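You operate a simulated robot arm through the tools that you are given. There is no shell and no other tool. Be economical: measure what you need, move in short steps, check, and stop when the job is done.

Carry out the task below with a simulated two-armed robot. There is one attempt and no reset: what you move stays moved.

TASK
Pick up the salt mill with one hand, pass it to the other hand and put it on the steel rest plate. Set down upright: salt mill.
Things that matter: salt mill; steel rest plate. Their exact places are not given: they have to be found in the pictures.

Only the result counts: the job must be done as asked and must still hold three seconds after the hand-in. Knocking over, shifting, dropping, spilling or breaking anything else fails it.

THE ROBOT
Two 7-joint arms with two-finger parallel grippers on one trunk, on a base that drives. Base frame: it is fixed to the floor where the robot stands at the start and does not move with it; the origin is under the middle of the robot, x ahead of it, y to its left, z up; the surface under the hand at the start is at about z = 850. Readings come in mm, degrees, newtons and seconds.
The left shoulder is at the start at [50, 158, 1083], the right one opposite. With the tool pointing down near the work surface each hand reaches from about 240 to 660 mm from the robot's upright axis, wherever it stands, measured 20 degrees to its own side. Places, roughly: steel rest plate (21x21 cm) [900, 2220, 860]. Payload 3.91 kg a hand.
The TCP of each hand is the grasp point between the finger pads, 30 mm short of the fingertips. In the tool frame z runs along the fingers and y along their closing line. Largest opening 110 mm; finger width 20, thickness 10; the body of the gripper, 48 by 112 mm, starts 55 mm behind the TCP.
Orientation is told as [roll, pitch, yaw] about the base's x, y, z axes, in that order, counted from this pose: with the fingers straight down and closing along the base's y, the tool's x points along the base's -x, its y along +y and its z along -z.

THE INTERFACE
- The arms move only by the tool arm_command. It takes "left_deltas", "right_deltas" or both (then of equal length, played together; a hand with none holds still); each is a list of rows, each an object of numbers (a shift or turn left out is 0, a gripper value left out holds the last): "tx", "ty", "tz": the shift along the tool's x, y, z in cm; "rx", "ry", "rz": the turn, a rotation vector about the tool's x, y, z in degrees. In form: [{"tx": .., "ty": .., "tz": .., "rx": .., "ry": .., "rz": ..}, ...]. A call has 1 to 8 rows; each row is the pose to reach, as a shift and turn from the pose commanded when the call began, along the tool's axes at that moment. "left_grip" and "right_grip" are, for a hand that has rows, the closure, from 0 (fully open) to 1 (shut), set as the call begins (left out, the last holds). Rows are played at 5 a second. More than 50 mm and 8.6 degrees between two rows, or a gripper value outside its range, and nothing of the call is played. Where a pose cannot be reached the arm comes as near as it can. A force on the tool above 40 N (or 10 N above the force at the start of the call, whichever is more), or a blocked arm, ends the call early, and 0.2 s more pass. Each finger travels about 153 mm/s and halts on what it meets, pressing with about 33 N; the grip force reading is that of the motor and also rises with nothing between the fingers. The clock runs only during rows and for 0.2 s after the last one: add rows that repeat a pose to give the fingers time. The reply holds the time, the measured pose of the TCP, the force on the tool along the base axes, the opening and the grip force, in the units named above and with some noise, with the torque about the TCP (base axes, N m) and any sound that the robot's microphone picked up, and new pictures: "pictures" is both (left out), scene, wrist or none (wrist: the cameras of the hands that moved).
- Cameras (640 x 400 px; columns grow to the right, rows downward): "scene" is now at [111.1, 52.5, 1249]; the picture's right is [0.48, -0.88, 0.00], its down [-0.32, -0.18, -0.93] and it looks along [0.82, 0.44, -0.37] (base axes); focal length 284 px, centre (320, 200). "left" rides on the left gripper at [73, -17, -103] in its tool frame; the picture's right is [0.23, 0.97, 0.00], its down [-0.76, 0.18, -0.62] and it looks along [-0.61, 0.14, 0.78] (tool axes); focal length 222 px, centre (320, 200). "right" rides on the right gripper at [72, 17, -103] in its tool frame; the picture's right is [-0.23, 0.97, 0.00], its down [-0.76, -0.18, -0.62] and it looks along [-0.61, -0.14, 0.78] (tool axes); focal length 222 px, centre (320, 200).
- move_column(by): slides the trunk up (or, below 0, down) by that many mm; the arms and the scene camera ride with it, the base frame stays. It gives what a move gives, with no picture.
- base_move(legs): drives the robot by 1 to 6 legs, each [ahead, turn to the left] in mm and degrees, along the robot's own axes; the way and the turn of a leg run together, so that a leg with both is an arc; at most 1500 mm and 180 degrees a leg. The arms and the cameras ride along, it lands a little off, and it stops where it bumps. It gives what a move gives, and a new picture of the scene camera.
- head_to(pan, tilt): turns the head with the scene camera to pan (to the left, within 80 degrees either way) and tilt (down, from -29 to 69), counted from straight ahead of the robot. It gives what a move gives, and a new picture of the scene camera.
- locate(camera, pixels): there is no depth. For up to 12 entries [column, row, z] of the newest picture of that camera ("zoom" is the newest enlarged one), the place [x, y] in the base frame at which the ray of that pixel passes the height z, good to about 3 mm, but the place of the scene camera against the robot may be out by one fixed shift of up to 18 mm in any direction. It takes no simulated time.
- close_up(camera, box): a new picture of the part [left, top, right, bottom] of that camera's present view, enlarged. It takes no simulated time.
- sign_off(): hands the job in; it is judged then, once.

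Work in short steps. Measure before you move; look again where a grasp or a placing could have gone wrong, and mend it. You have 80 turns and 260 pictures in all, those below and enlarged ones among them. Open the grippers and draw the arms clear of the work before you hand the job in, unless the task says otherwise; then end with one line.

The tools are called after ">>>" as name(argument=value, ...) on one line, values as JSON. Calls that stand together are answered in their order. arm_command: Moves the arms, as the interface text tells. Its arguments: {"type":"object","properties":{"left_deltas":{"type":"array","items":{"type":"object","properties":{"tx":{"type":"number"},"ty":{"type":"number"},"tz":{"type":"number"},"rx":{"type":"number"},"ry":{"type":"number"},"rz":{"type":"number"}}}},"left_grip":{"type":"number"},"right_deltas":{"type":"array","items":{"type":"object","properties":{"tx":{"type":"number"},"ty":{"type":"number"},"tz":{"type":"number"},"rx":{"type":"number"},"ry":{"type":"number"},"rz":{"type":"number"}}}},"right_grip":{"type":"number"},"pictures":{"type":"string","enum":["both","scene","wrist","none"]}},"required":[]} The other tools are called the same way: move_column (by) slides the trunk up or down; base_move (legs) drives the base; head_to (pan, tilt) turns the head that bears the scene camera; locate (camera, pixels) gives the place at which the rays of pixels pass given heights; close_up (camera, box) takes an enlarged picture of a part of a camera's view; sign_off () hands the job in.

At the start:

```text
time_s: 0.0
left_tcp_pos: [331.8, 356.9, 1064.7]
left_ee_rot: [0.1, -0.1, 0.1]
left_wrist_force: [0.3, -0.1, 0.2]
left_wrist_torque: [0.01, -0.02, -0.01]
left_finger_gap: 110.1
left_grip_force: 0.1
right_tcp_pos: [404.2, -8.7, 1129.7]
right_ee_rot: [-0.1, 0.0, 0.1]
right_wrist_force: [-0.9, 0.0, 0.2]
right_wrist_torque: [0.05, -0.01, 0.0]
right_finger_gap: 109.9
right_grip_force: 0.0
trunk travel left (down, up): [-325.0, 157.0]
robot x, y, heading: [3.7, 2.4, 0.2]
head pan, tilt: [28.6, 21.6]
```

scene: 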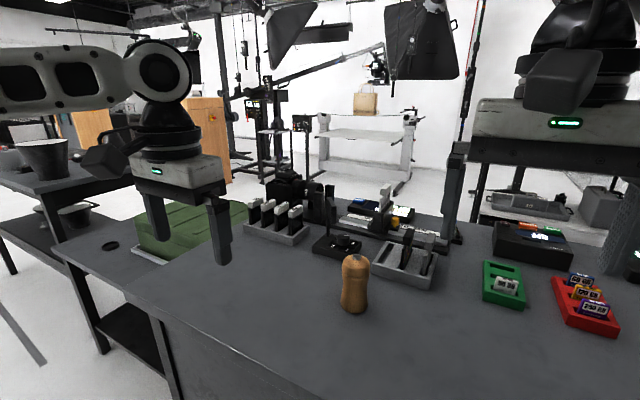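
right: 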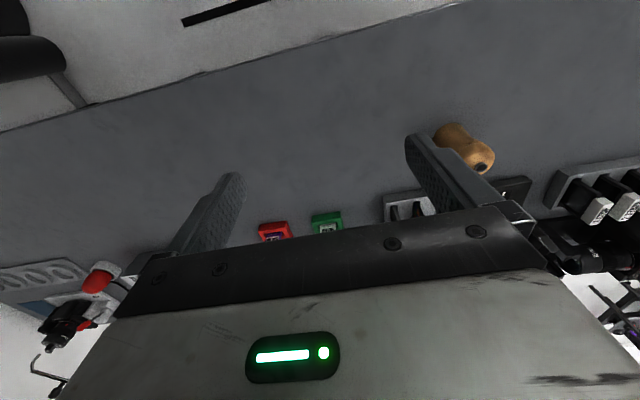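
left: 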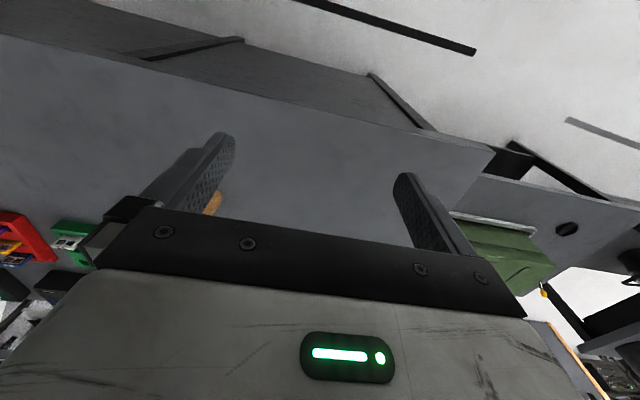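

The wooden mill stands at about (354,283) in the scene picture, its foot near row 310. I measure its foot and top and take an enlarged view.

>>> locate(camera="scene", pixels=[[354, 312, 850], [341, 305, 850], [367, 305, 850], [354, 258, 960], [354, 258, 980], [354, 258, 1000]])

>>> close_up(camera="scene", box=[280, 200, 440, 330])

>>> head_to(pan=75, tilt=15)

```text
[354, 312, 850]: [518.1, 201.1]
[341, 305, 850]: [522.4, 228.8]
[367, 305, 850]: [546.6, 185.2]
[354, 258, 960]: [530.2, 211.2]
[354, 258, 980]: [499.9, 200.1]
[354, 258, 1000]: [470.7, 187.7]
```

```text
3.08 times, centred on (360, 265) of scene
```

zoom: 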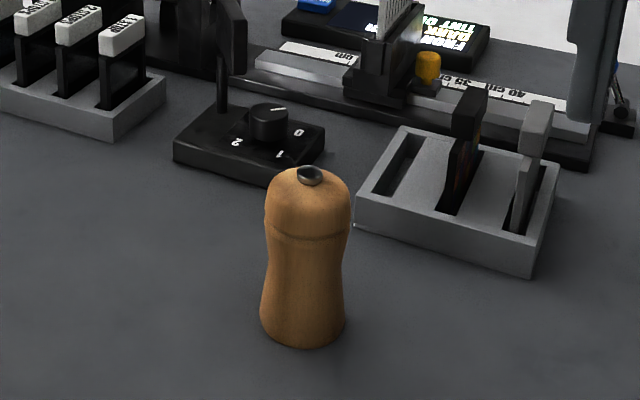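

```text
time_s: 1.1
left_tcp_pos: [332.1, 356.9, 1064.6]
left_ee_rot: [0.0, 0.0, 0.1]
left_wrist_force: [1.0, -0.3, 0.4]
left_wrist_torque: [-0.02, 0.01, 0.01]
left_finger_gap: 110.1
left_grip_force: 0.1
right_tcp_pos: [403.9, -6.9, 1131.1]
right_ee_rot: [0.0, 0.0, 0.0]
right_wrist_force: [-0.2, 0.4, 0.7]
right_wrist_torque: [-0.04, 0.0, 0.0]
right_finger_gap: 110.1
right_grip_force: 0.0
trunk travel left (down, up): [-325.0, 157.0]
robot x, y, heading: [0.7, 2.0, -0.1]
head pan, tilt: [75.0, 15.0]
```

scene: 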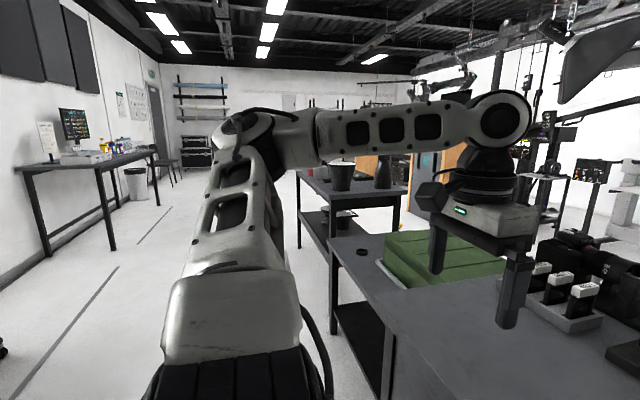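

Mill: centre about (537,210), foot about 50 mm wide and roughly 105 mm tall. I plan for the right hand to grip it low from the right, with its camera rolled on top, and the left hand to take the top from above and place it. First I test that right-hand orientation in the air.

>>> arm_command(right_deltas=[{"rx": -4.18, "ry": 4.18, "rz": 5.96}, {"rx": -8.36, "ry": 8.36, "rz": 11.93}, {"rx": -12.54, "ry": 12.54, "rz": 17.89}, {"rx": -16.72, "ry": 16.72, "rz": 23.86}, {"rx": -20.9, "ry": 20.9, "rz": 29.82}, {"rx": -25.08, "ry": 25.08, "rz": 35.78}, {"rx": -29.26, "ry": 29.26, "rz": 41.75}, {"rx": -33.44, "ry": 33.44, "rz": 47.71}], pictures="none")

>>> arm_command(right_deltas=[{"rx": -4.18, "ry": 4.18, "rz": 5.96}, {"rx": -8.36, "ry": 8.36, "rz": 11.93}, {"rx": -12.54, "ry": 12.54, "rz": 17.89}, {"rx": -16.72, "ry": 16.72, "rz": 23.86}, {"rx": -20.9, "ry": 20.9, "rz": 29.82}, {"rx": -20.9, "ry": 20.9, "rz": 29.82}], pictures="wrist")

>>> head_to(pan=15, tilt=28)

```text
time_s: 2.9
left_tcp_pos: [331.7, 355.8, 1065.6]
left_ee_rot: [0.0, 0.1, 0.1]
left_wrist_force: [0.3, -0.9, 0.2]
left_wrist_torque: [0.04, -0.01, -0.01]
left_finger_gap: 109.9
left_grip_force: 0.0
right_tcp_pos: [404.1, -7.5, 1130.9]
right_ee_rot: [19.2, 42.6, -43.0]
right_wrist_force: [0.0, 0.6, 0.2]
right_wrist_torque: [-0.03, -0.01, -0.01]
right_finger_gap: 110.2
right_grip_force: 0.1
trunk travel left (down, up): [-325.0, 157.0]
robot x, y, heading: [-1.8, -0.4, -0.1]
head pan, tilt: [75.0, 15.0]
```

```text
time_s: 4.3
left_tcp_pos: [331.1, 355.1, 1065.9]
left_ee_rot: [0.0, 0.1, 0.1]
left_wrist_force: [0.1, 0.1, -0.2]
left_wrist_torque: [0.02, -0.02, -0.01]
left_finger_gap: 110.0
left_grip_force: 0.0
right_tcp_pos: [402.9, -7.6, 1131.5]
right_ee_rot: [0.0, 70.1, -90.1]
right_wrist_force: [-0.2, -0.5, 0.1]
right_wrist_torque: [0.03, -0.03, 0.03]
right_finger_gap: 110.1
right_grip_force: 0.0
trunk travel left (down, up): [-325.0, 157.0]
robot x, y, heading: [-0.7, -1.9, -0.1]
head pan, tilt: [75.0, 15.0]
```

right: 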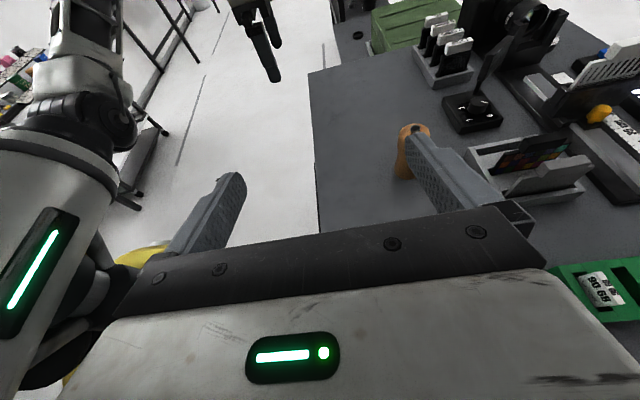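

```text
time_s: 5.6
left_tcp_pos: [330.5, 355.3, 1064.9]
left_ee_rot: [0.0, -0.1, 0.2]
left_wrist_force: [-0.5, 0.9, -0.1]
left_wrist_torque: [-0.01, -0.01, -0.01]
left_finger_gap: 110.0
left_grip_force: 0.1
right_tcp_pos: [403.4, -8.2, 1130.3]
right_ee_rot: [0.2, 69.9, -89.9]
right_wrist_force: [-0.1, 0.2, -0.3]
right_wrist_torque: [0.03, -0.01, 0.0]
right_finger_gap: 109.8
right_grip_force: 0.0
trunk travel left (down, up): [-325.0, 157.0]
robot x, y, heading: [3.1, 2.0, 0.1]
head pan, tilt: [15.0, 28.0]
```

scene: 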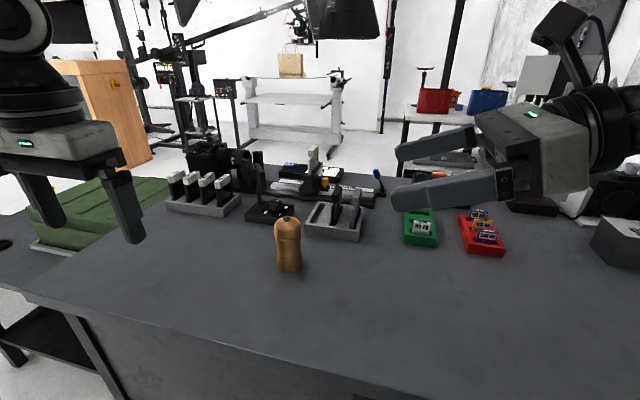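

The orientation reaches cleanly. I move the right hand to about (530, 60, 960), to the right of the mill, and look again.

>>> arm_command(right_deltas=[{"ty": 2.54, "tx": -2.73, "tz": 2.44}, {"ty": 5.08, "tx": -5.46, "tz": 4.88}, {"ty": 7.62, "tx": -8.19, "tz": 7.32}, {"ty": 10.16, "tx": -10.92, "tz": 9.76}, {"ty": 12.7, "tx": -13.65, "tz": 12.2}, {"ty": 12.7, "tx": -13.65, "tz": 12.2}])

>>> locate(camera="scene", pixels=[[289, 272, 850], [278, 266, 850], [301, 266, 850], [287, 220, 955]])

```text
time_s: 7.0
left_tcp_pos: [331.7, 356.2, 1064.5]
left_ee_rot: [0.0, 0.0, 0.1]
left_wrist_force: [0.1, 0.0, 0.0]
left_wrist_torque: [0.0, 0.04, 0.02]
left_finger_gap: 109.9
left_grip_force: 0.1
right_tcp_pos: [528.8, 59.3, 961.2]
right_ee_rot: [0.2, 70.0, -89.8]
right_wrist_force: [-0.6, 1.0, -0.1]
right_wrist_torque: [0.05, -0.02, -0.01]
right_finger_gap: 109.9
right_grip_force: 0.1
trunk travel left (down, up): [-325.0, 157.0]
robot x, y, heading: [-2.1, 1.6, 0.1]
head pan, tilt: [15.0, 28.0]
```

scene: 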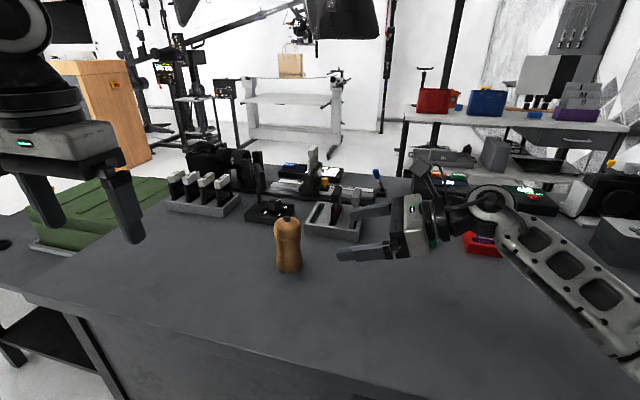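
right: 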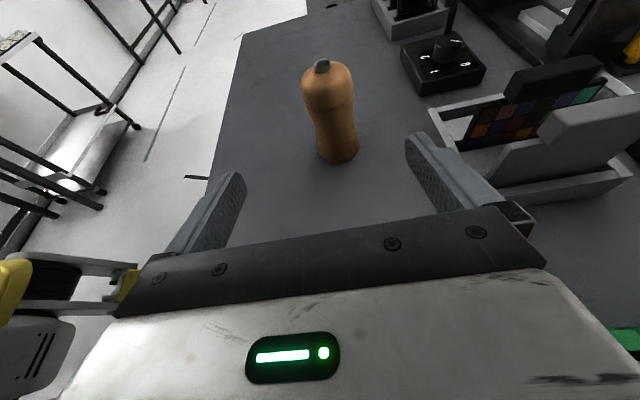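

```text
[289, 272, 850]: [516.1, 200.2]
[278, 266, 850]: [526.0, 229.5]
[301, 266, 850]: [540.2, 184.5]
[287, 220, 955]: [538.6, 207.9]
```

The mill's foot is at (318..358, ~155) in the right wrist picture; I locate it there, where no fixed shift applies.

>>> locate(camera="right", pixels=[[319, 153, 850], [358, 149, 850], [340, 163, 850], [323, 68, 950], [323, 68, 960], [323, 68, 970], [303, 100, 910], [355, 92, 910]])

>>> close_up(camera="right", box=[260, 40, 420, 190])

```text
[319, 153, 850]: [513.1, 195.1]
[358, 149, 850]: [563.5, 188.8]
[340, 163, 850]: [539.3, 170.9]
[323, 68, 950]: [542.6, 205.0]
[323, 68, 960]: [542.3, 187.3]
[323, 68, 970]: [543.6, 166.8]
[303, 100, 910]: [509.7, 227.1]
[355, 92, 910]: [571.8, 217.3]
```

```text
2.67 times, centred on (340, 115) of right
```

zoom: 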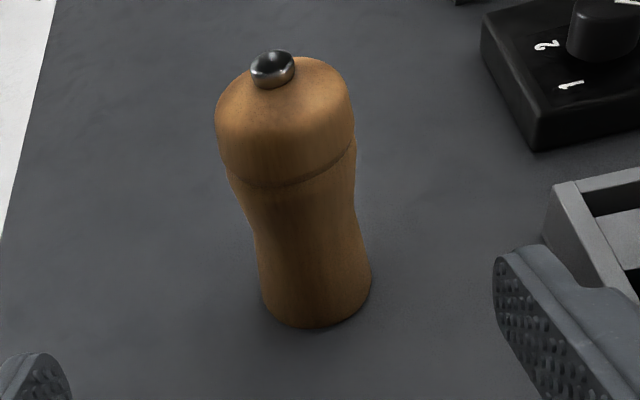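

Foot centre is about (539,196), top about z 955 (the scene camera is about 12 mm off in y). I go down to (539, 90, 884) in front of the mill.

>>> arm_command(right_deltas=[{"ty": 0.5, "tx": -2.0, "tz": 1.8}, {"ty": 1.0, "tx": -4.0, "tz": 3.6}, {"ty": 1.0, "tx": -6.18, "tz": 5.54}, {"ty": 1.0, "tx": -6.18, "tz": 5.54}])

```text
time_s: 8.0
left_tcp_pos: [331.5, 356.1, 1064.9]
left_ee_rot: [-0.1, 0.0, 0.1]
left_wrist_force: [0.2, -0.3, 0.6]
left_wrist_torque: [0.04, 0.03, 0.02]
left_finger_gap: 109.9
left_grip_force: 0.0
right_tcp_pos: [540.1, 90.8, 883.4]
right_ee_rot: [0.1, 70.0, -89.7]
right_wrist_force: [0.1, -0.1, 0.0]
right_wrist_torque: [-0.04, -0.01, -0.01]
right_finger_gap: 110.1
right_grip_force: 0.1
trunk travel left (down, up): [-325.0, 157.0]
robot x, y, heading: [-0.3, 3.3, 0.0]
head pan, tilt: [15.0, 28.0]
```

scene: 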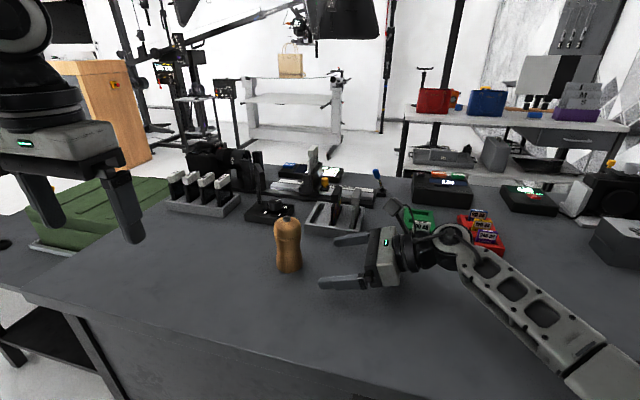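
right: 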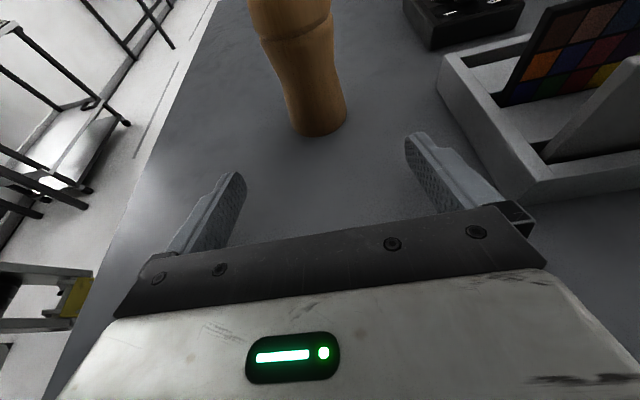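

The grey tray on the right of the view (corner at (528,193), left edge (440,60)) may be in the way of the far finger; I measure it and the mill.

>>> locate(camera="right", pixels=[[528, 203, 850], [438, 108, 850], [438, 70, 875], [525, 165, 875], [345, 112, 850], [287, 122, 850], [320, 137, 850], [448, 55, 875]])

>>> close_up(camera="scene", box=[240, 180, 440, 310])

```text
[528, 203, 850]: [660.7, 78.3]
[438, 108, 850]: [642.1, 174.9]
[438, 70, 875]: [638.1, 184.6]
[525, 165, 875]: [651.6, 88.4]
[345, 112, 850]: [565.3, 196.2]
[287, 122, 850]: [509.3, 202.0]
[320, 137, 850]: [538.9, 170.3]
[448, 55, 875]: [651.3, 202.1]
```

```text
3.08 times, centred on (340, 245) of scene
```

zoom: 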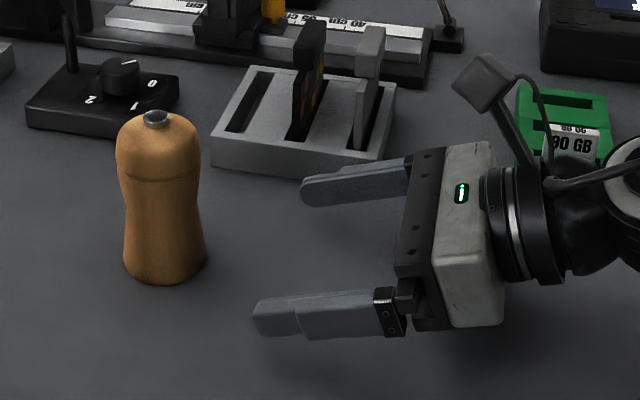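

The tray starts at x about 638, so the far finger (about 605) clears it. I advance along +y to the mill at (538,197).

>>> arm_command(right_deltas=[{"ty": -0.1, "tx": 1.0, "tz": 2.75}, {"ty": -0.2, "tx": 2.0, "tz": 5.5}, {"ty": -0.2, "tx": 2.8, "tz": 7.7}, {"ty": -0.2, "tx": 3.63, "tz": 9.96}, {"ty": -0.2, "tx": 3.63, "tz": 9.96}])

```text
time_s: 9.2
left_tcp_pos: [331.2, 355.6, 1065.5]
left_ee_rot: [0.0, -0.1, 0.0]
left_wrist_force: [-0.6, -0.6, 0.1]
left_wrist_torque: [-0.01, 0.0, 0.01]
left_finger_gap: 109.8
left_grip_force: 0.0
right_tcp_pos: [538.5, 196.4, 884.0]
right_ee_rot: [0.2, 70.0, -89.8]
right_wrist_force: [0.5, 0.0, 0.2]
right_wrist_torque: [-0.05, 0.05, -0.03]
right_finger_gap: 110.1
right_grip_force: 0.0
trunk travel left (down, up): [-325.0, 157.0]
robot x, y, heading: [1.7, 1.0, -0.2]
head pan, tilt: [15.0, 28.0]
```

scene: 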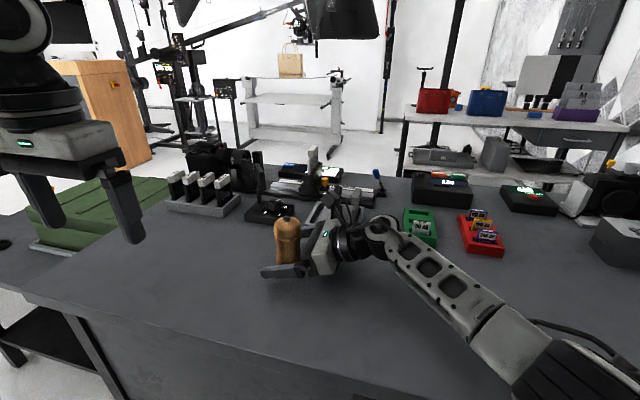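
right: 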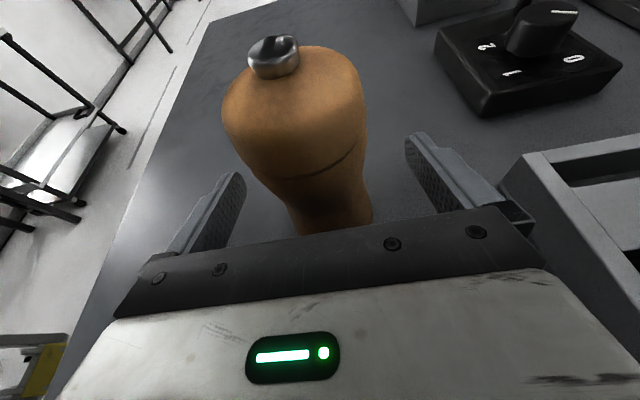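

The mill is between the fingers. I close the right gripper.

>>> arm_command(right_deltas=[{}, {}, {}, {}], right_grip=1, pictures="wrist")

```text
time_s: 10.2
left_tcp_pos: [331.9, 356.6, 1065.9]
left_ee_rot: [0.0, 0.0, 0.1]
left_wrist_force: [0.4, 0.3, -0.2]
left_wrist_torque: [-0.04, 0.02, 0.04]
left_finger_gap: 110.0
left_grip_force: 0.0
right_tcp_pos: [539.3, 197.6, 884.9]
right_ee_rot: [0.2, 70.1, -89.8]
right_wrist_force: [1.4, 0.7, 1.5]
right_wrist_torque: [-0.05, 0.08, -0.01]
right_finger_gap: 46.7
right_grip_force: 32.6
trunk travel left (down, up): [-325.0, 157.0]
robot x, y, heading: [1.1, 1.0, -0.1]
head pan, tilt: [15.0, 28.0]
```

right: 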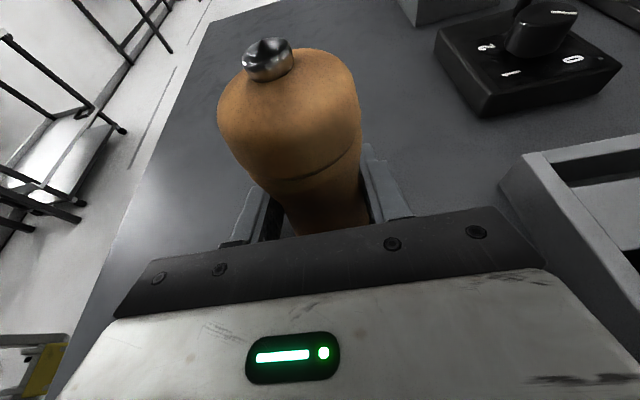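

Held at 46.7 mm with 33 N. I lift straight up by 50 mm, then on to about (450,197,1035).

>>> arm_command(right_deltas=[{"tx": 2.35, "tz": -0.86}, {"tx": 4.7, "tz": -1.71}, {"tx": 7.8, "tz": -2.85, "ty": -3}, {"tx": 11, "tz": -4.0, "ty": -6}, {"tx": 14.1, "tz": -5.13, "ty": -9}, {"tx": 14.1, "tz": -5.13, "ty": -9}])

```text
time_s: 11.6
left_tcp_pos: [331.7, 356.3, 1064.3]
left_ee_rot: [0.0, -0.1, 0.0]
left_wrist_force: [0.2, 0.1, -0.5]
left_wrist_torque: [0.0, 0.02, 0.03]
left_finger_gap: 109.9
left_grip_force: 0.0
right_tcp_pos: [446.5, 200.1, 1034.5]
right_ee_rot: [0.2, 70.0, -90.0]
right_wrist_force: [-0.4, 0.1, -0.7]
right_wrist_torque: [0.01, 0.04, 0.01]
right_finger_gap: 48.4
right_grip_force: 32.2
trunk travel left (down, up): [-325.0, 157.0]
robot x, y, heading: [-5.8, 3.7, -0.1]
head pan, tilt: [15.0, 28.0]
```

scene: 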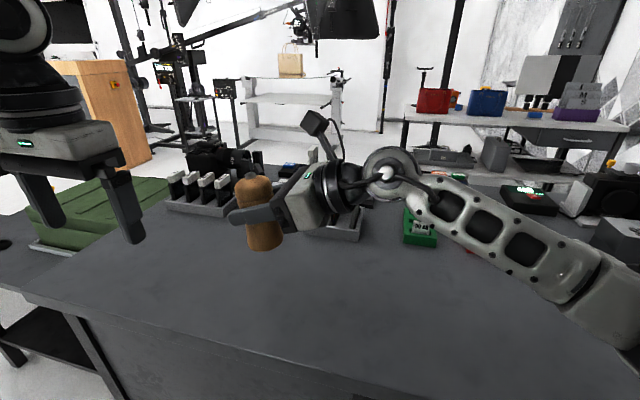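
right: 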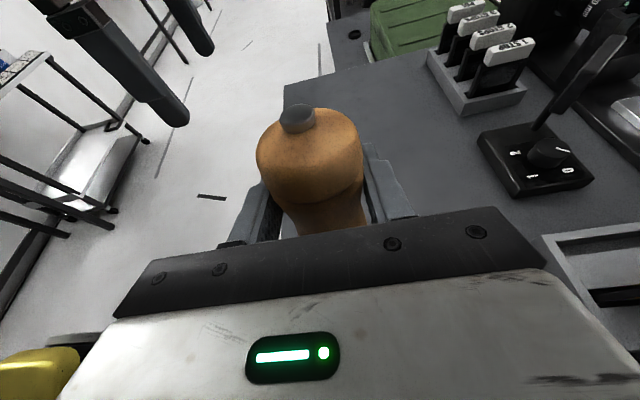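

The mill has swung in the fingers: its knob moved from (265,60) to (298,118) in the wrist view. I look closer before going on.

>>> close_up(camera="scene", box=[200, 140, 360, 280])

>>> close_up(camera="right", box=[220, 80, 420, 240])

>>> arm_command(right_deltas=[{}, {}, {}], pictures="wrist")

```text
2.86 times, centred on (280, 210) of scene
```

zoom: 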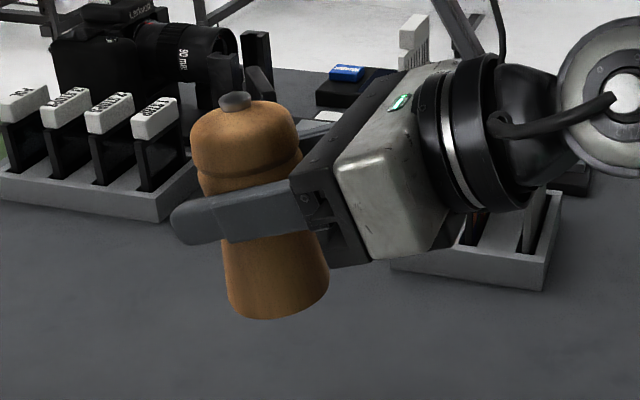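

```text
2.50 times, centred on (320, 160) of right
```

zoom: 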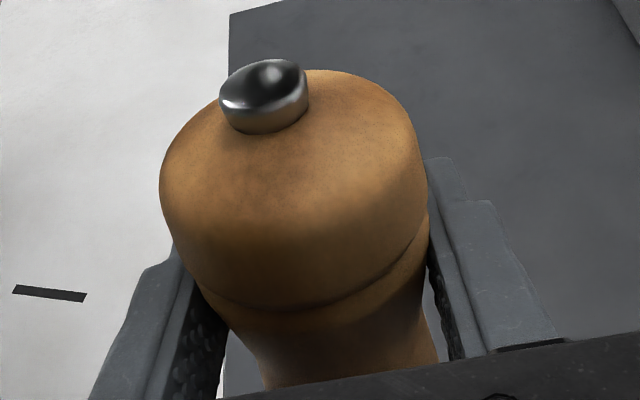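

```text
time_s: 12.4
left_tcp_pos: [329.8, 355.1, 1064.4]
left_ee_rot: [0.0, -0.1, 0.1]
left_wrist_force: [0.4, 0.7, -0.3]
left_wrist_torque: [0.0, 0.01, 0.02]
left_finger_gap: 109.8
left_grip_force: 0.1
right_tcp_pos: [446.4, 199.5, 1035.8]
right_ee_rot: [0.1, 70.0, -89.9]
right_wrist_force: [1.0, 0.1, -0.2]
right_wrist_torque: [-0.01, -0.03, 0.01]
right_finger_gap: 48.1
right_grip_force: 33.4
trunk travel left (down, up): [-325.0, 157.0]
robot x, y, heading: [-1.6, 1.2, -0.3]
head pan, tilt: [15.0, 28.0]
```

right: 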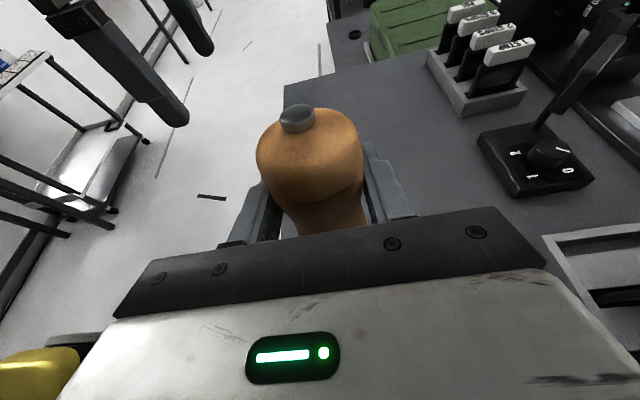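

The mill slid down about 20 mm to its waist and is steady now (gap 48, unchanged between pictures). Its upper bulb is still free above the fingers. I lower the right hand 75 mm for comfort and start turning the left hand's camera outward.

>>> arm_command(left_deltas=[{"rz": 8.4}, {"rz": 16.8}, {"rz": 25.2}, {"rz": 33.6}, {"rz": 42}, {"rz": 50.4}, {"rz": 58.8}, {"rz": 67.2}], right_deltas=[{"tx": -0.88, "tz": 0.32}, {"tx": -1.76, "tz": 0.64}, {"tx": -2.64, "tz": 0.96}, {"tx": -3.52, "tz": 1.28}, {"tx": -4.4, "tz": 1.6}, {"tx": -5.28, "tz": 1.93}, {"tx": -6.16, "tz": 2.25}, {"tx": -7.05, "tz": 2.57}], pictures="none")

>>> arm_command(left_deltas=[{"rz": 7.6}, {"rz": 15.2}, {"rz": 22.8}, {"rz": 22.8}], pictures="both")

```text
time_s: 14.2
left_tcp_pos: [332.0, 356.5, 1065.3]
left_ee_rot: [0.0, -0.1, -67.3]
left_wrist_force: [0.4, 0.6, -0.2]
left_wrist_torque: [0.02, 0.01, -0.04]
left_finger_gap: 110.0
left_grip_force: 0.2
right_tcp_pos: [447.0, 196.4, 957.7]
right_ee_rot: [0.1, 70.0, -89.9]
right_wrist_force: [-0.8, 0.2, -0.8]
right_wrist_torque: [0.0, 0.03, 0.02]
right_finger_gap: 48.1
right_grip_force: 33.0
trunk travel left (down, up): [-325.0, 157.0]
robot x, y, heading: [-2.9, 0.8, -0.1]
head pan, tilt: [15.0, 28.0]
```

```text
time_s: 15.2
left_tcp_pos: [332.5, 356.3, 1064.2]
left_ee_rot: [0.0, -0.1, -90.1]
left_wrist_force: [0.9, 0.1, 0.1]
left_wrist_torque: [0.03, -0.01, 0.02]
left_finger_gap: 110.0
left_grip_force: 0.0
right_tcp_pos: [448.0, 199.3, 958.6]
right_ee_rot: [0.1, 70.1, -90.0]
right_wrist_force: [0.5, -0.6, -0.8]
right_wrist_torque: [0.05, 0.03, -0.02]
right_finger_gap: 48.5
right_grip_force: 33.2
trunk travel left (down, up): [-325.0, 157.0]
robot x, y, heading: [-1.3, 2.6, 0.1]
head pan, tilt: [15.0, 28.0]
```

scene: 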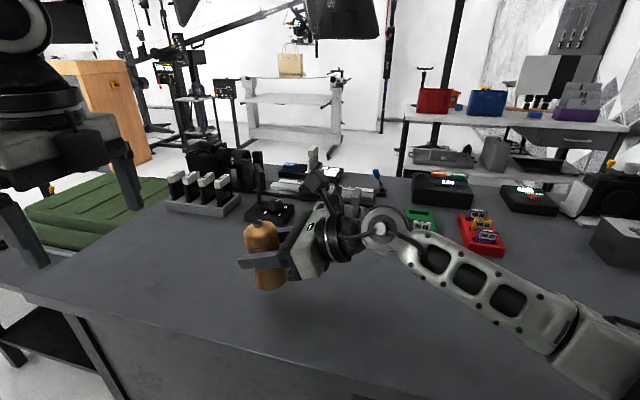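
left: 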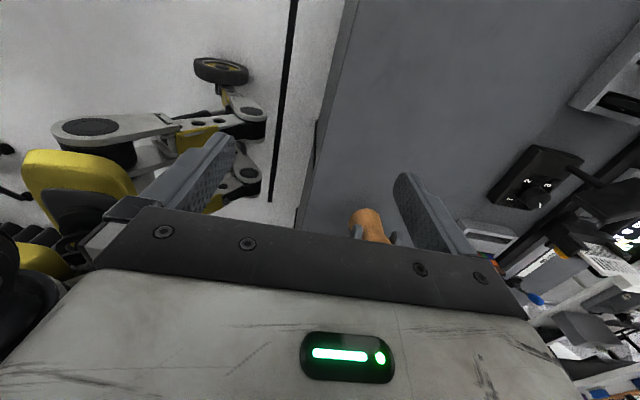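

I bring the left hand to about (447,250,1100), where its camera sees the mill's top from the side.

>>> arm_command(left_deltas=[{"tz": -3.6}, {"tx": -2.6, "ty": 2.9, "tz": -3.6}, {"tx": -5.3, "ty": 5.8, "tz": -3.6}, {"tx": -8, "ty": 8.7, "tz": -3.6}, {"tx": -10.6, "ty": 11.5, "tz": -3.6}, {"tx": -10.6, "ty": 11.5, "tz": -3.6}])

```text
time_s: 16.6
left_tcp_pos: [447.5, 250.7, 1099.9]
left_ee_rot: [0.0, 0.1, -89.9]
left_wrist_force: [-0.5, -0.5, -0.3]
left_wrist_torque: [0.0, 0.02, -0.02]
left_finger_gap: 110.0
left_grip_force: 0.0
right_tcp_pos: [448.0, 197.7, 959.4]
right_ee_rot: [0.1, 70.0, -89.9]
right_wrist_force: [0.1, -0.9, -1.1]
right_wrist_torque: [-0.03, 0.03, -0.03]
right_finger_gap: 48.0
right_grip_force: 33.5
trunk travel left (down, up): [-325.0, 157.0]
robot x, y, heading: [-1.7, 2.9, -0.0]
head pan, tilt: [15.0, 28.0]
```

scene: 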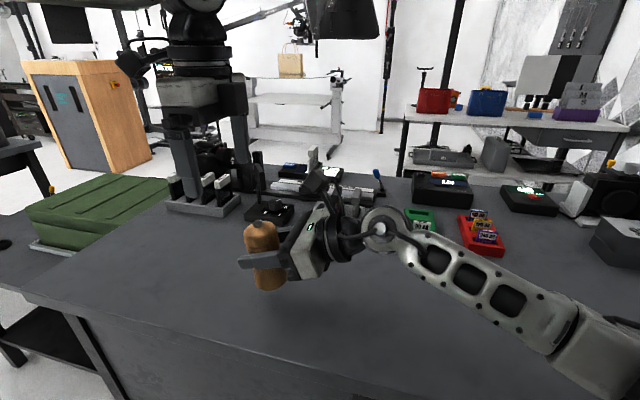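
left: 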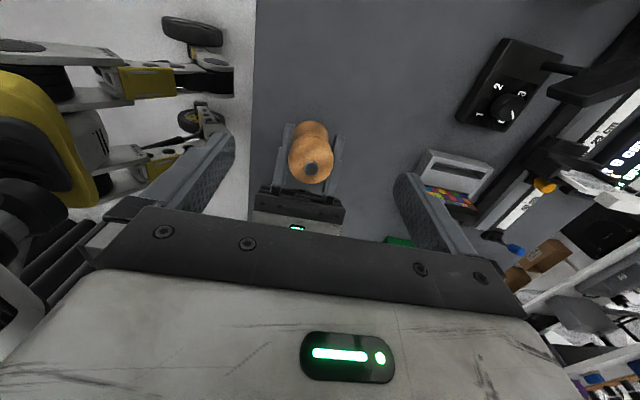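

I enlarge the left view of the mill and locate its knob and foot.

>>> close_up(camera="left", box=[240, 90, 380, 240])

>>> locate(camera="left", pixels=[[311, 169, 1000], [311, 169, 1010], [311, 169, 1020], [288, 160, 980], [334, 160, 980], [306, 121, 905], [306, 121, 915], [328, 135, 910], [287, 133, 910]])

>>> close_up(camera="scene", box=[220, 190, 340, 300])

```text
2.67 times, centred on (310, 165) of left
```

zoom: 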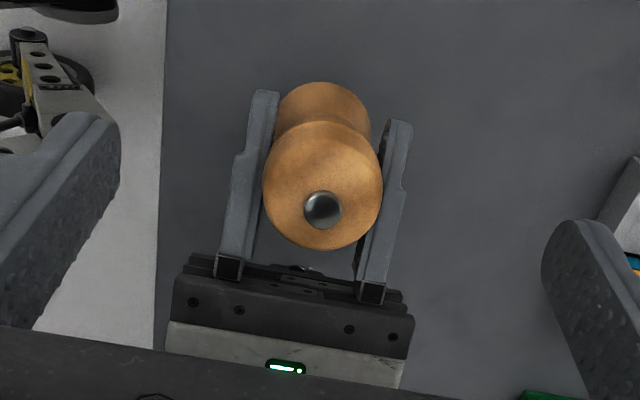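

```text
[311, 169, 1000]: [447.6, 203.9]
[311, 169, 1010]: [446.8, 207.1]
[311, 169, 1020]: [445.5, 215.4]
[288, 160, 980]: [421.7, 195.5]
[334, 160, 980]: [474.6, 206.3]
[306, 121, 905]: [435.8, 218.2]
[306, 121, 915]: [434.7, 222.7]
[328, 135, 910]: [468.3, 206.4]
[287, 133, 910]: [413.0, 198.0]
```

```text
3.64 times, centred on (280, 245) of scene
```

zoom: 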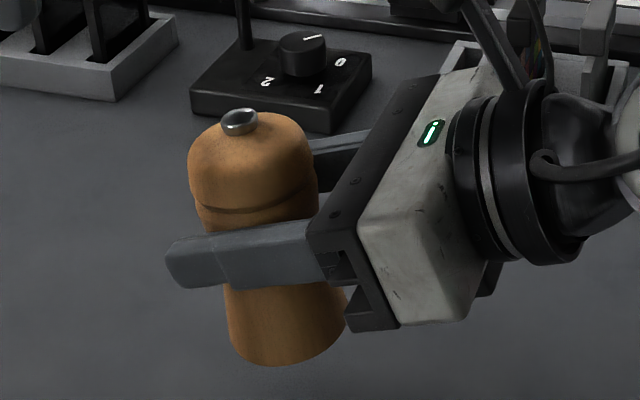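

The mill leans about 7° toward +y. I tilt the right hand back by 7° to make it upright and bring the left hand above it, then re-measure.

>>> arm_command(right_deltas=[{"ry": 2.3}, {"ry": 4.7}, {"ry": 7}, {"ry": 7}], left_deltas=[{"tx": -0.5}, {"tx": -1.0}, {"tx": -1.5}, {"tx": -1.5}])

>>> close_up(camera="left", box=[240, 90, 380, 240])

>>> close_up(camera="scene", box=[220, 190, 340, 300])

```text
time_s: 17.6
left_tcp_pos: [447.3, 234.5, 1101.5]
left_ee_rot: [0.0, -0.1, -89.9]
left_wrist_force: [0.1, -1.3, -0.4]
left_wrist_torque: [0.04, 0.02, 0.04]
left_finger_gap: 110.2
left_grip_force: 0.0
right_tcp_pos: [448.8, 197.2, 956.9]
right_ee_rot: [0.1, 77.1, -90.0]
right_wrist_force: [0.1, 0.2, -0.8]
right_wrist_torque: [0.01, 0.01, -0.02]
right_finger_gap: 48.2
right_grip_force: 32.7
trunk travel left (down, up): [-325.0, 157.0]
robot x, y, heading: [0.9, -1.5, 0.0]
head pan, tilt: [15.0, 28.0]
```

scene: 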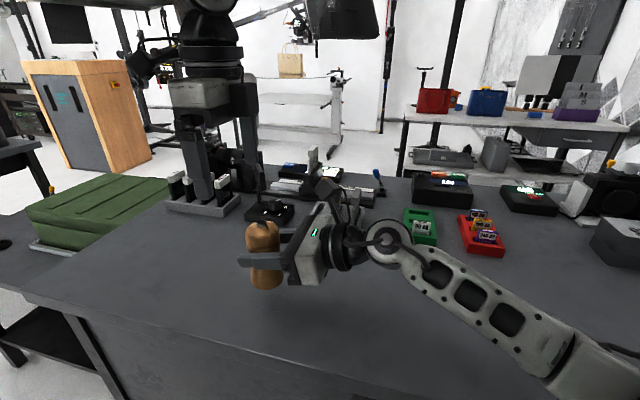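
right: 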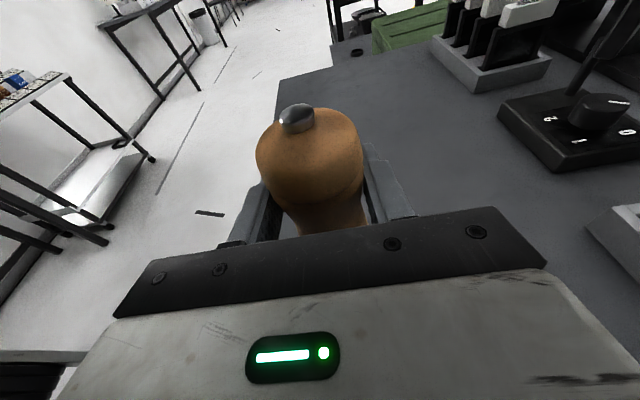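
left: 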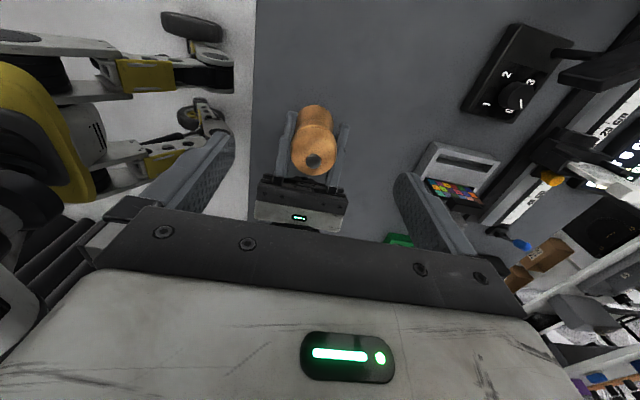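

```text
2.67 times, centred on (310, 165) of left
```

zoom: 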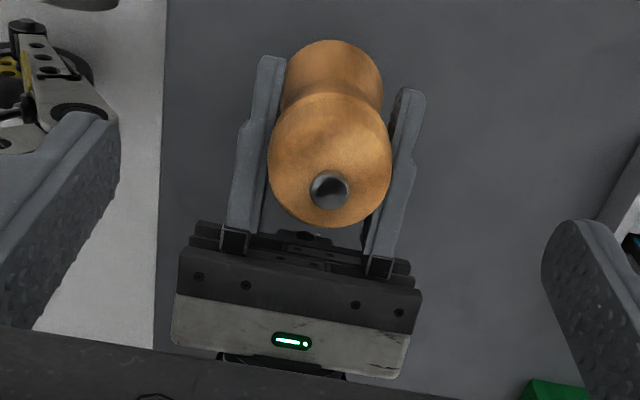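

```text
3.64 times, centred on (280, 245) of scene
```

zoom: 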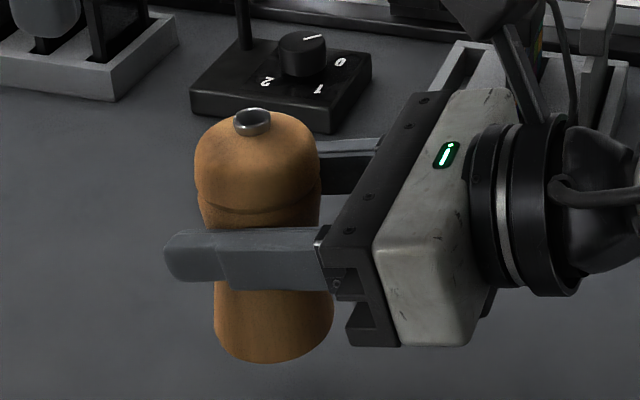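

Now it looks upright. I locate the knob in the left view at (313,160) and the foot's far edge at (315,105).

>>> locate(camera="left", pixels=[[313.4, 160.5, 1008], [291, 142, 985], [337, 150, 985], [314, 105, 906], [296, 118, 910], [333, 122, 910], [313, 175, 990]])

```text
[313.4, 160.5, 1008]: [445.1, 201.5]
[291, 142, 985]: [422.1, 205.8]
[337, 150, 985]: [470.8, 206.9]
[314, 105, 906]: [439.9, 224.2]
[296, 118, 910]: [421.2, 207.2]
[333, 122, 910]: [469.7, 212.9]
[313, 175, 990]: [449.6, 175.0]
```

Knob at (445,201), bulb centre about (446,201): upright. I move the left hand over it and down to z 1030, then check.

>>> arm_command(left_deltas=[{"tx": -1.5, "ty": -0.1}, {"tx": -2.95, "ty": -0.1}, {"tx": -2.95, "ty": -0.1, "tz": 3.5}, {"tx": -2.95, "ty": -0.1, "tz": 7.1}, {"tx": -2.95, "ty": -0.1, "tz": 7.1}])

>>> close_up(camera="scene", box=[180, 150, 340, 300])

```text
time_s: 18.8
left_tcp_pos: [445.3, 206.2, 1027.7]
left_ee_rot: [0.0, 0.0, -89.9]
left_wrist_force: [0.6, -0.3, 0.3]
left_wrist_torque: [0.03, 0.02, -0.01]
left_finger_gap: 110.1
left_grip_force: 0.0
right_tcp_pos: [448.6, 197.6, 958.6]
right_ee_rot: [0.1, 77.1, -89.8]
right_wrist_force: [-0.3, 0.0, -0.2]
right_wrist_torque: [0.04, 0.0, -0.01]
right_finger_gap: 48.3
right_grip_force: 32.9
trunk travel left (down, up): [-325.0, 157.0]
robot x, y, heading: [0.1, -2.4, 0.2]
head pan, tilt: [15.0, 28.0]
```

scene: 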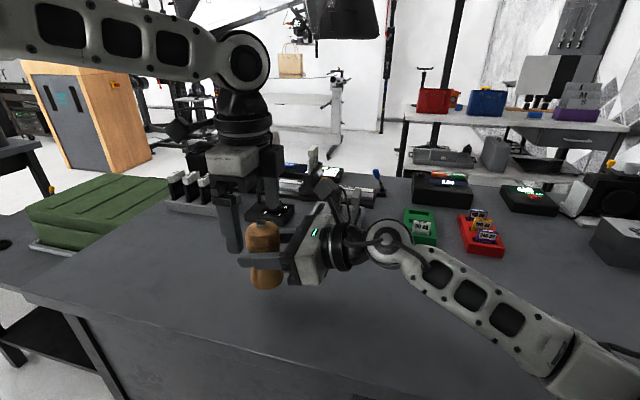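
left: 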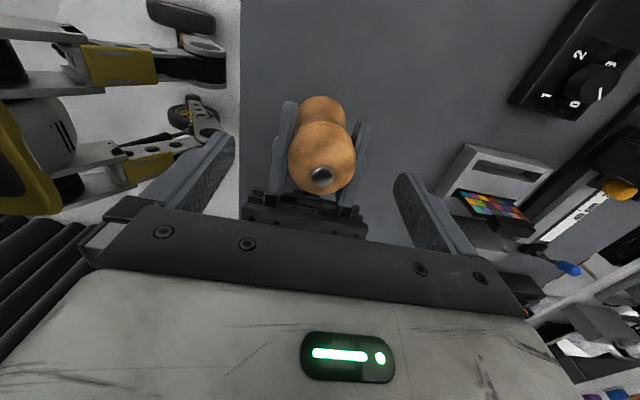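

```text
2.67 times, centred on (260, 225) of scene
```

zoom: 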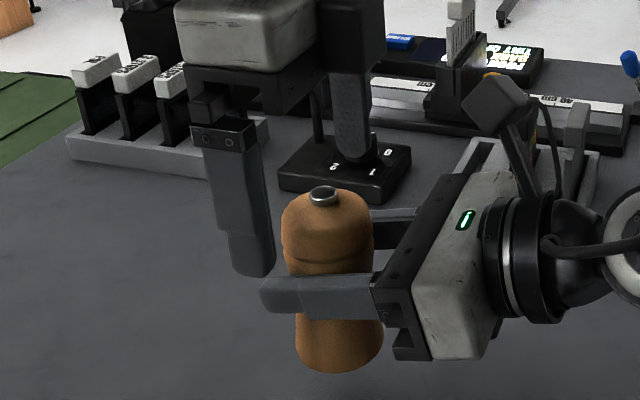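

Everything is lined up. I go down to z 1005 so the left tips sit just above the right fingers, then close the left gripper on the bulb.

>>> arm_command(left_deltas=[{"tz": 1.2}, {"tz": 2.25}, {"tz": 2.25}], pictures="wrist")

>>> close_up(camera="scene", box=[180, 150, 340, 300])

```text
time_s: 19.6
left_tcp_pos: [445.8, 205.7, 1004.5]
left_ee_rot: [0.0, 0.0, -89.9]
left_wrist_force: [-0.4, 0.0, 0.3]
left_wrist_torque: [0.03, 0.01, -0.01]
left_finger_gap: 110.1
left_grip_force: 0.1
right_tcp_pos: [448.3, 197.2, 958.7]
right_ee_rot: [0.1, 77.1, -89.9]
right_wrist_force: [0.2, -0.8, -1.0]
right_wrist_torque: [0.0, -0.02, -0.02]
right_finger_gap: 48.3
right_grip_force: 32.6
trunk travel left (down, up): [-325.0, 157.0]
robot x, y, heading: [0.2, 0.8, 0.1]
head pan, tilt: [15.0, 28.0]
```

left: 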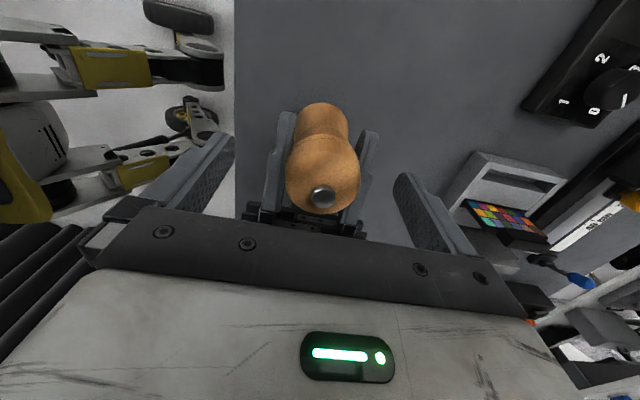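

```text
2.67 times, centred on (260, 225) of scene
```

zoom: 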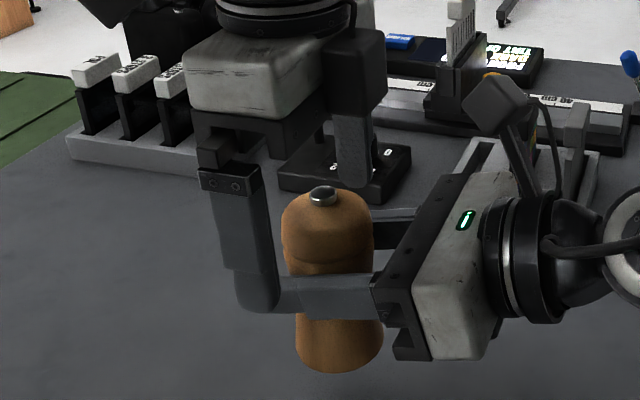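

Clearance looks right; I close the left gripper while the right keeps holding.

>>> arm_command(left_deltas=[{}, {}, {}, {}], left_grip=1)

>>> close_up(camera="scene", box=[180, 150, 340, 300])

```text
time_s: 20.6
left_tcp_pos: [445.6, 206.7, 1005.7]
left_ee_rot: [0.3, 0.1, -89.9]
left_wrist_force: [18.1, 7.7, -2.9]
left_wrist_torque: [0.24, -0.63, 0.13]
left_finger_gap: 49.3
left_grip_force: 33.3
right_tcp_pos: [446.4, 199.0, 958.5]
right_ee_rot: [0.0, 77.1, -89.7]
right_wrist_force: [-18.8, -7.9, 2.6]
right_wrist_torque: [0.14, -0.29, 0.03]
right_finger_gap: 48.4
right_grip_force: 32.9
trunk travel left (down, up): [-325.0, 157.0]
robot x, y, heading: [3.6, -0.0, 0.1]
head pan, tilt: [15.0, 28.0]
```

scene: 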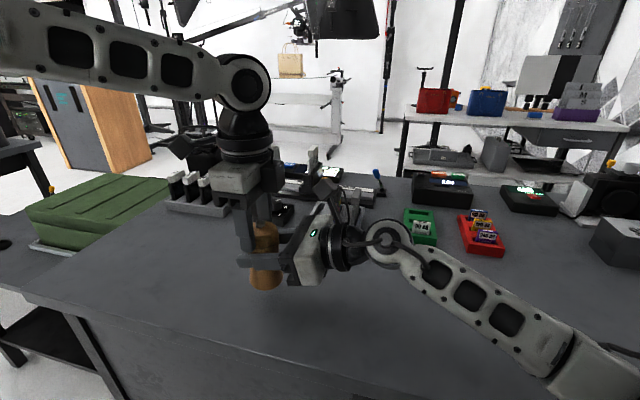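
left: 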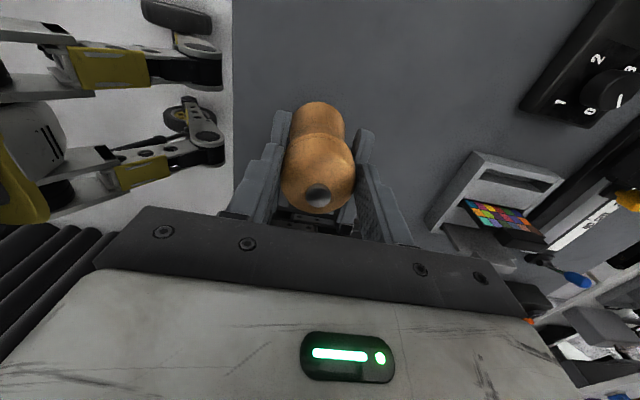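

```text
2.67 times, centred on (260, 225) of scene
```

zoom: 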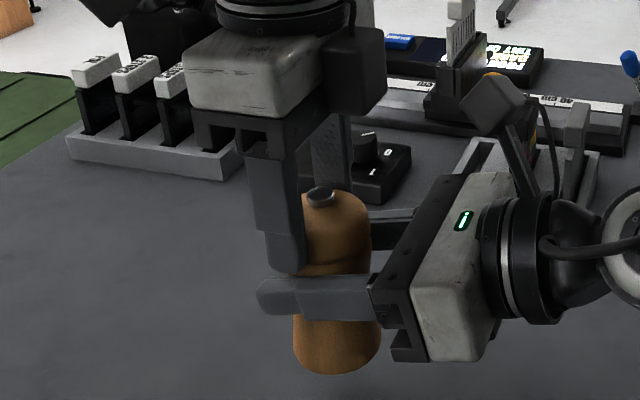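

The left hand holds the bulb (49 mm, 33 N), but there is 18 N sideways strain between the arms. I ease the left hand slightly along the force.

>>> arm_command(left_deltas=[{"ty": 0.1, "tx": 0.05}, {"ty": 0.1, "tx": 0.05}], pictures="none")

```text
time_s: 21.2
left_tcp_pos: [446.8, 206.5, 1006.2]
left_ee_rot: [0.3, 0.2, -90.0]
left_wrist_force: [17.8, 4.9, -2.8]
left_wrist_torque: [0.23, -0.8, 0.07]
left_finger_gap: 49.1
left_grip_force: 33.2
right_tcp_pos: [447.9, 197.2, 959.8]
right_ee_rot: [0.1, 77.1, -89.7]
right_wrist_force: [-18.2, -4.7, 4.1]
right_wrist_torque: [0.01, -0.06, 0.09]
right_finger_gap: 48.3
right_grip_force: 33.1
trunk travel left (down, up): [-325.0, 157.0]
robot x, y, heading: [1.0, -1.8, 0.0]
head pan, tilt: [15.0, 28.0]
```

The x strain barely changed; one more small step of 2 mm.

>>> arm_command(left_deltas=[{"ty": 0.2}, {"ty": 0.2}], pictures="none")

```text
time_s: 21.8
left_tcp_pos: [448.5, 206.6, 1007.5]
left_ee_rot: [0.1, 0.1, -90.0]
left_wrist_force: [12.5, 2.5, -6.4]
left_wrist_torque: [0.24, -0.58, -0.12]
left_finger_gap: 48.9
left_grip_force: 32.9
right_tcp_pos: [448.0, 198.3, 959.1]
right_ee_rot: [0.5, 77.1, -89.6]
right_wrist_force: [-13.3, -2.5, 5.3]
right_wrist_torque: [-0.04, -0.07, 0.23]
right_finger_gap: 48.1
right_grip_force: 32.3
trunk travel left (down, up): [-325.0, 157.0]
robot x, y, heading: [-0.3, -1.5, -0.1]
head pan, tilt: [15.0, 28.0]
```

To be safe against a slip I lower both hands together by 45 mm, so the foot is only a few mm above the bench, before the right hand lets go.

>>> arm_command(left_deltas=[{"tz": 0.75}, {"tz": 1.5}, {"tz": 2.25}, {"tz": 3.0}, {"tz": 3.75}, {"tz": 4.5}, {"tz": 4.5}], right_deltas=[{"tx": -0.73, "tz": 0.17}, {"tx": -1.46, "tz": 0.34}, {"tx": -2.19, "tz": 0.51}, {"tx": -2.92, "tz": 0.67}, {"tx": -3.65, "tz": 0.84}, {"tx": -4.38, "tz": 1.01}, {"tx": -4.38, "tz": 1.01}], pictures="scene")

>>> close_up(camera="scene", box=[180, 170, 340, 320])

```text
time_s: 23.4
left_tcp_pos: [448.0, 205.9, 959.9]
left_ee_rot: [0.0, 0.0, -89.8]
left_wrist_force: [9.5, 5.9, -9.0]
left_wrist_torque: [0.11, -0.24, 0.04]
left_finger_gap: 49.1
left_grip_force: 32.9
right_tcp_pos: [449.5, 198.6, 913.9]
right_ee_rot: [0.2, 77.0, -89.8]
right_wrist_force: [-10.4, -5.8, 9.5]
right_wrist_torque: [0.2, -0.21, 0.0]
right_finger_gap: 48.0
right_grip_force: 33.1
trunk travel left (down, up): [-325.0, 157.0]
robot x, y, heading: [1.9, 0.9, -0.2]
head pan, tilt: [15.0, 28.0]
```

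scene: 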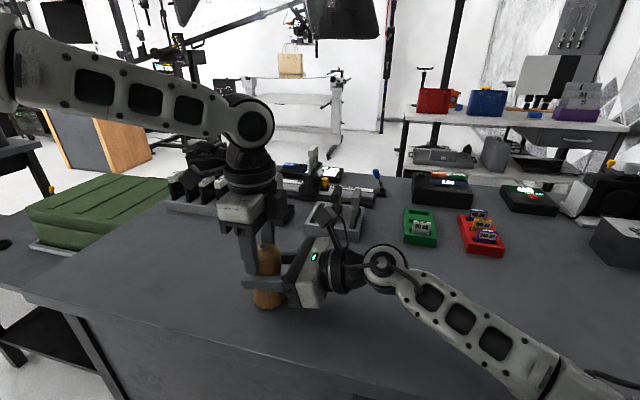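

```text
2.67 times, centred on (260, 245) of scene
```

zoom: 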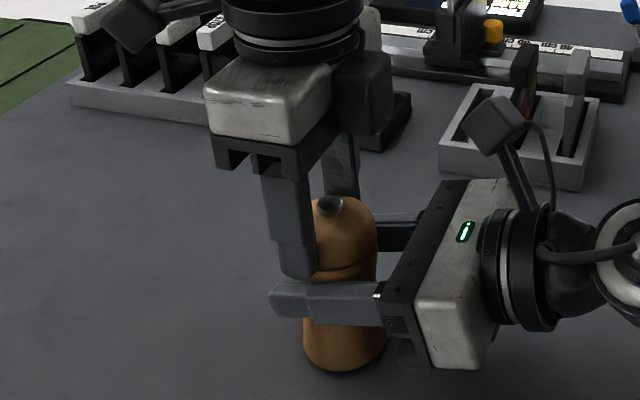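

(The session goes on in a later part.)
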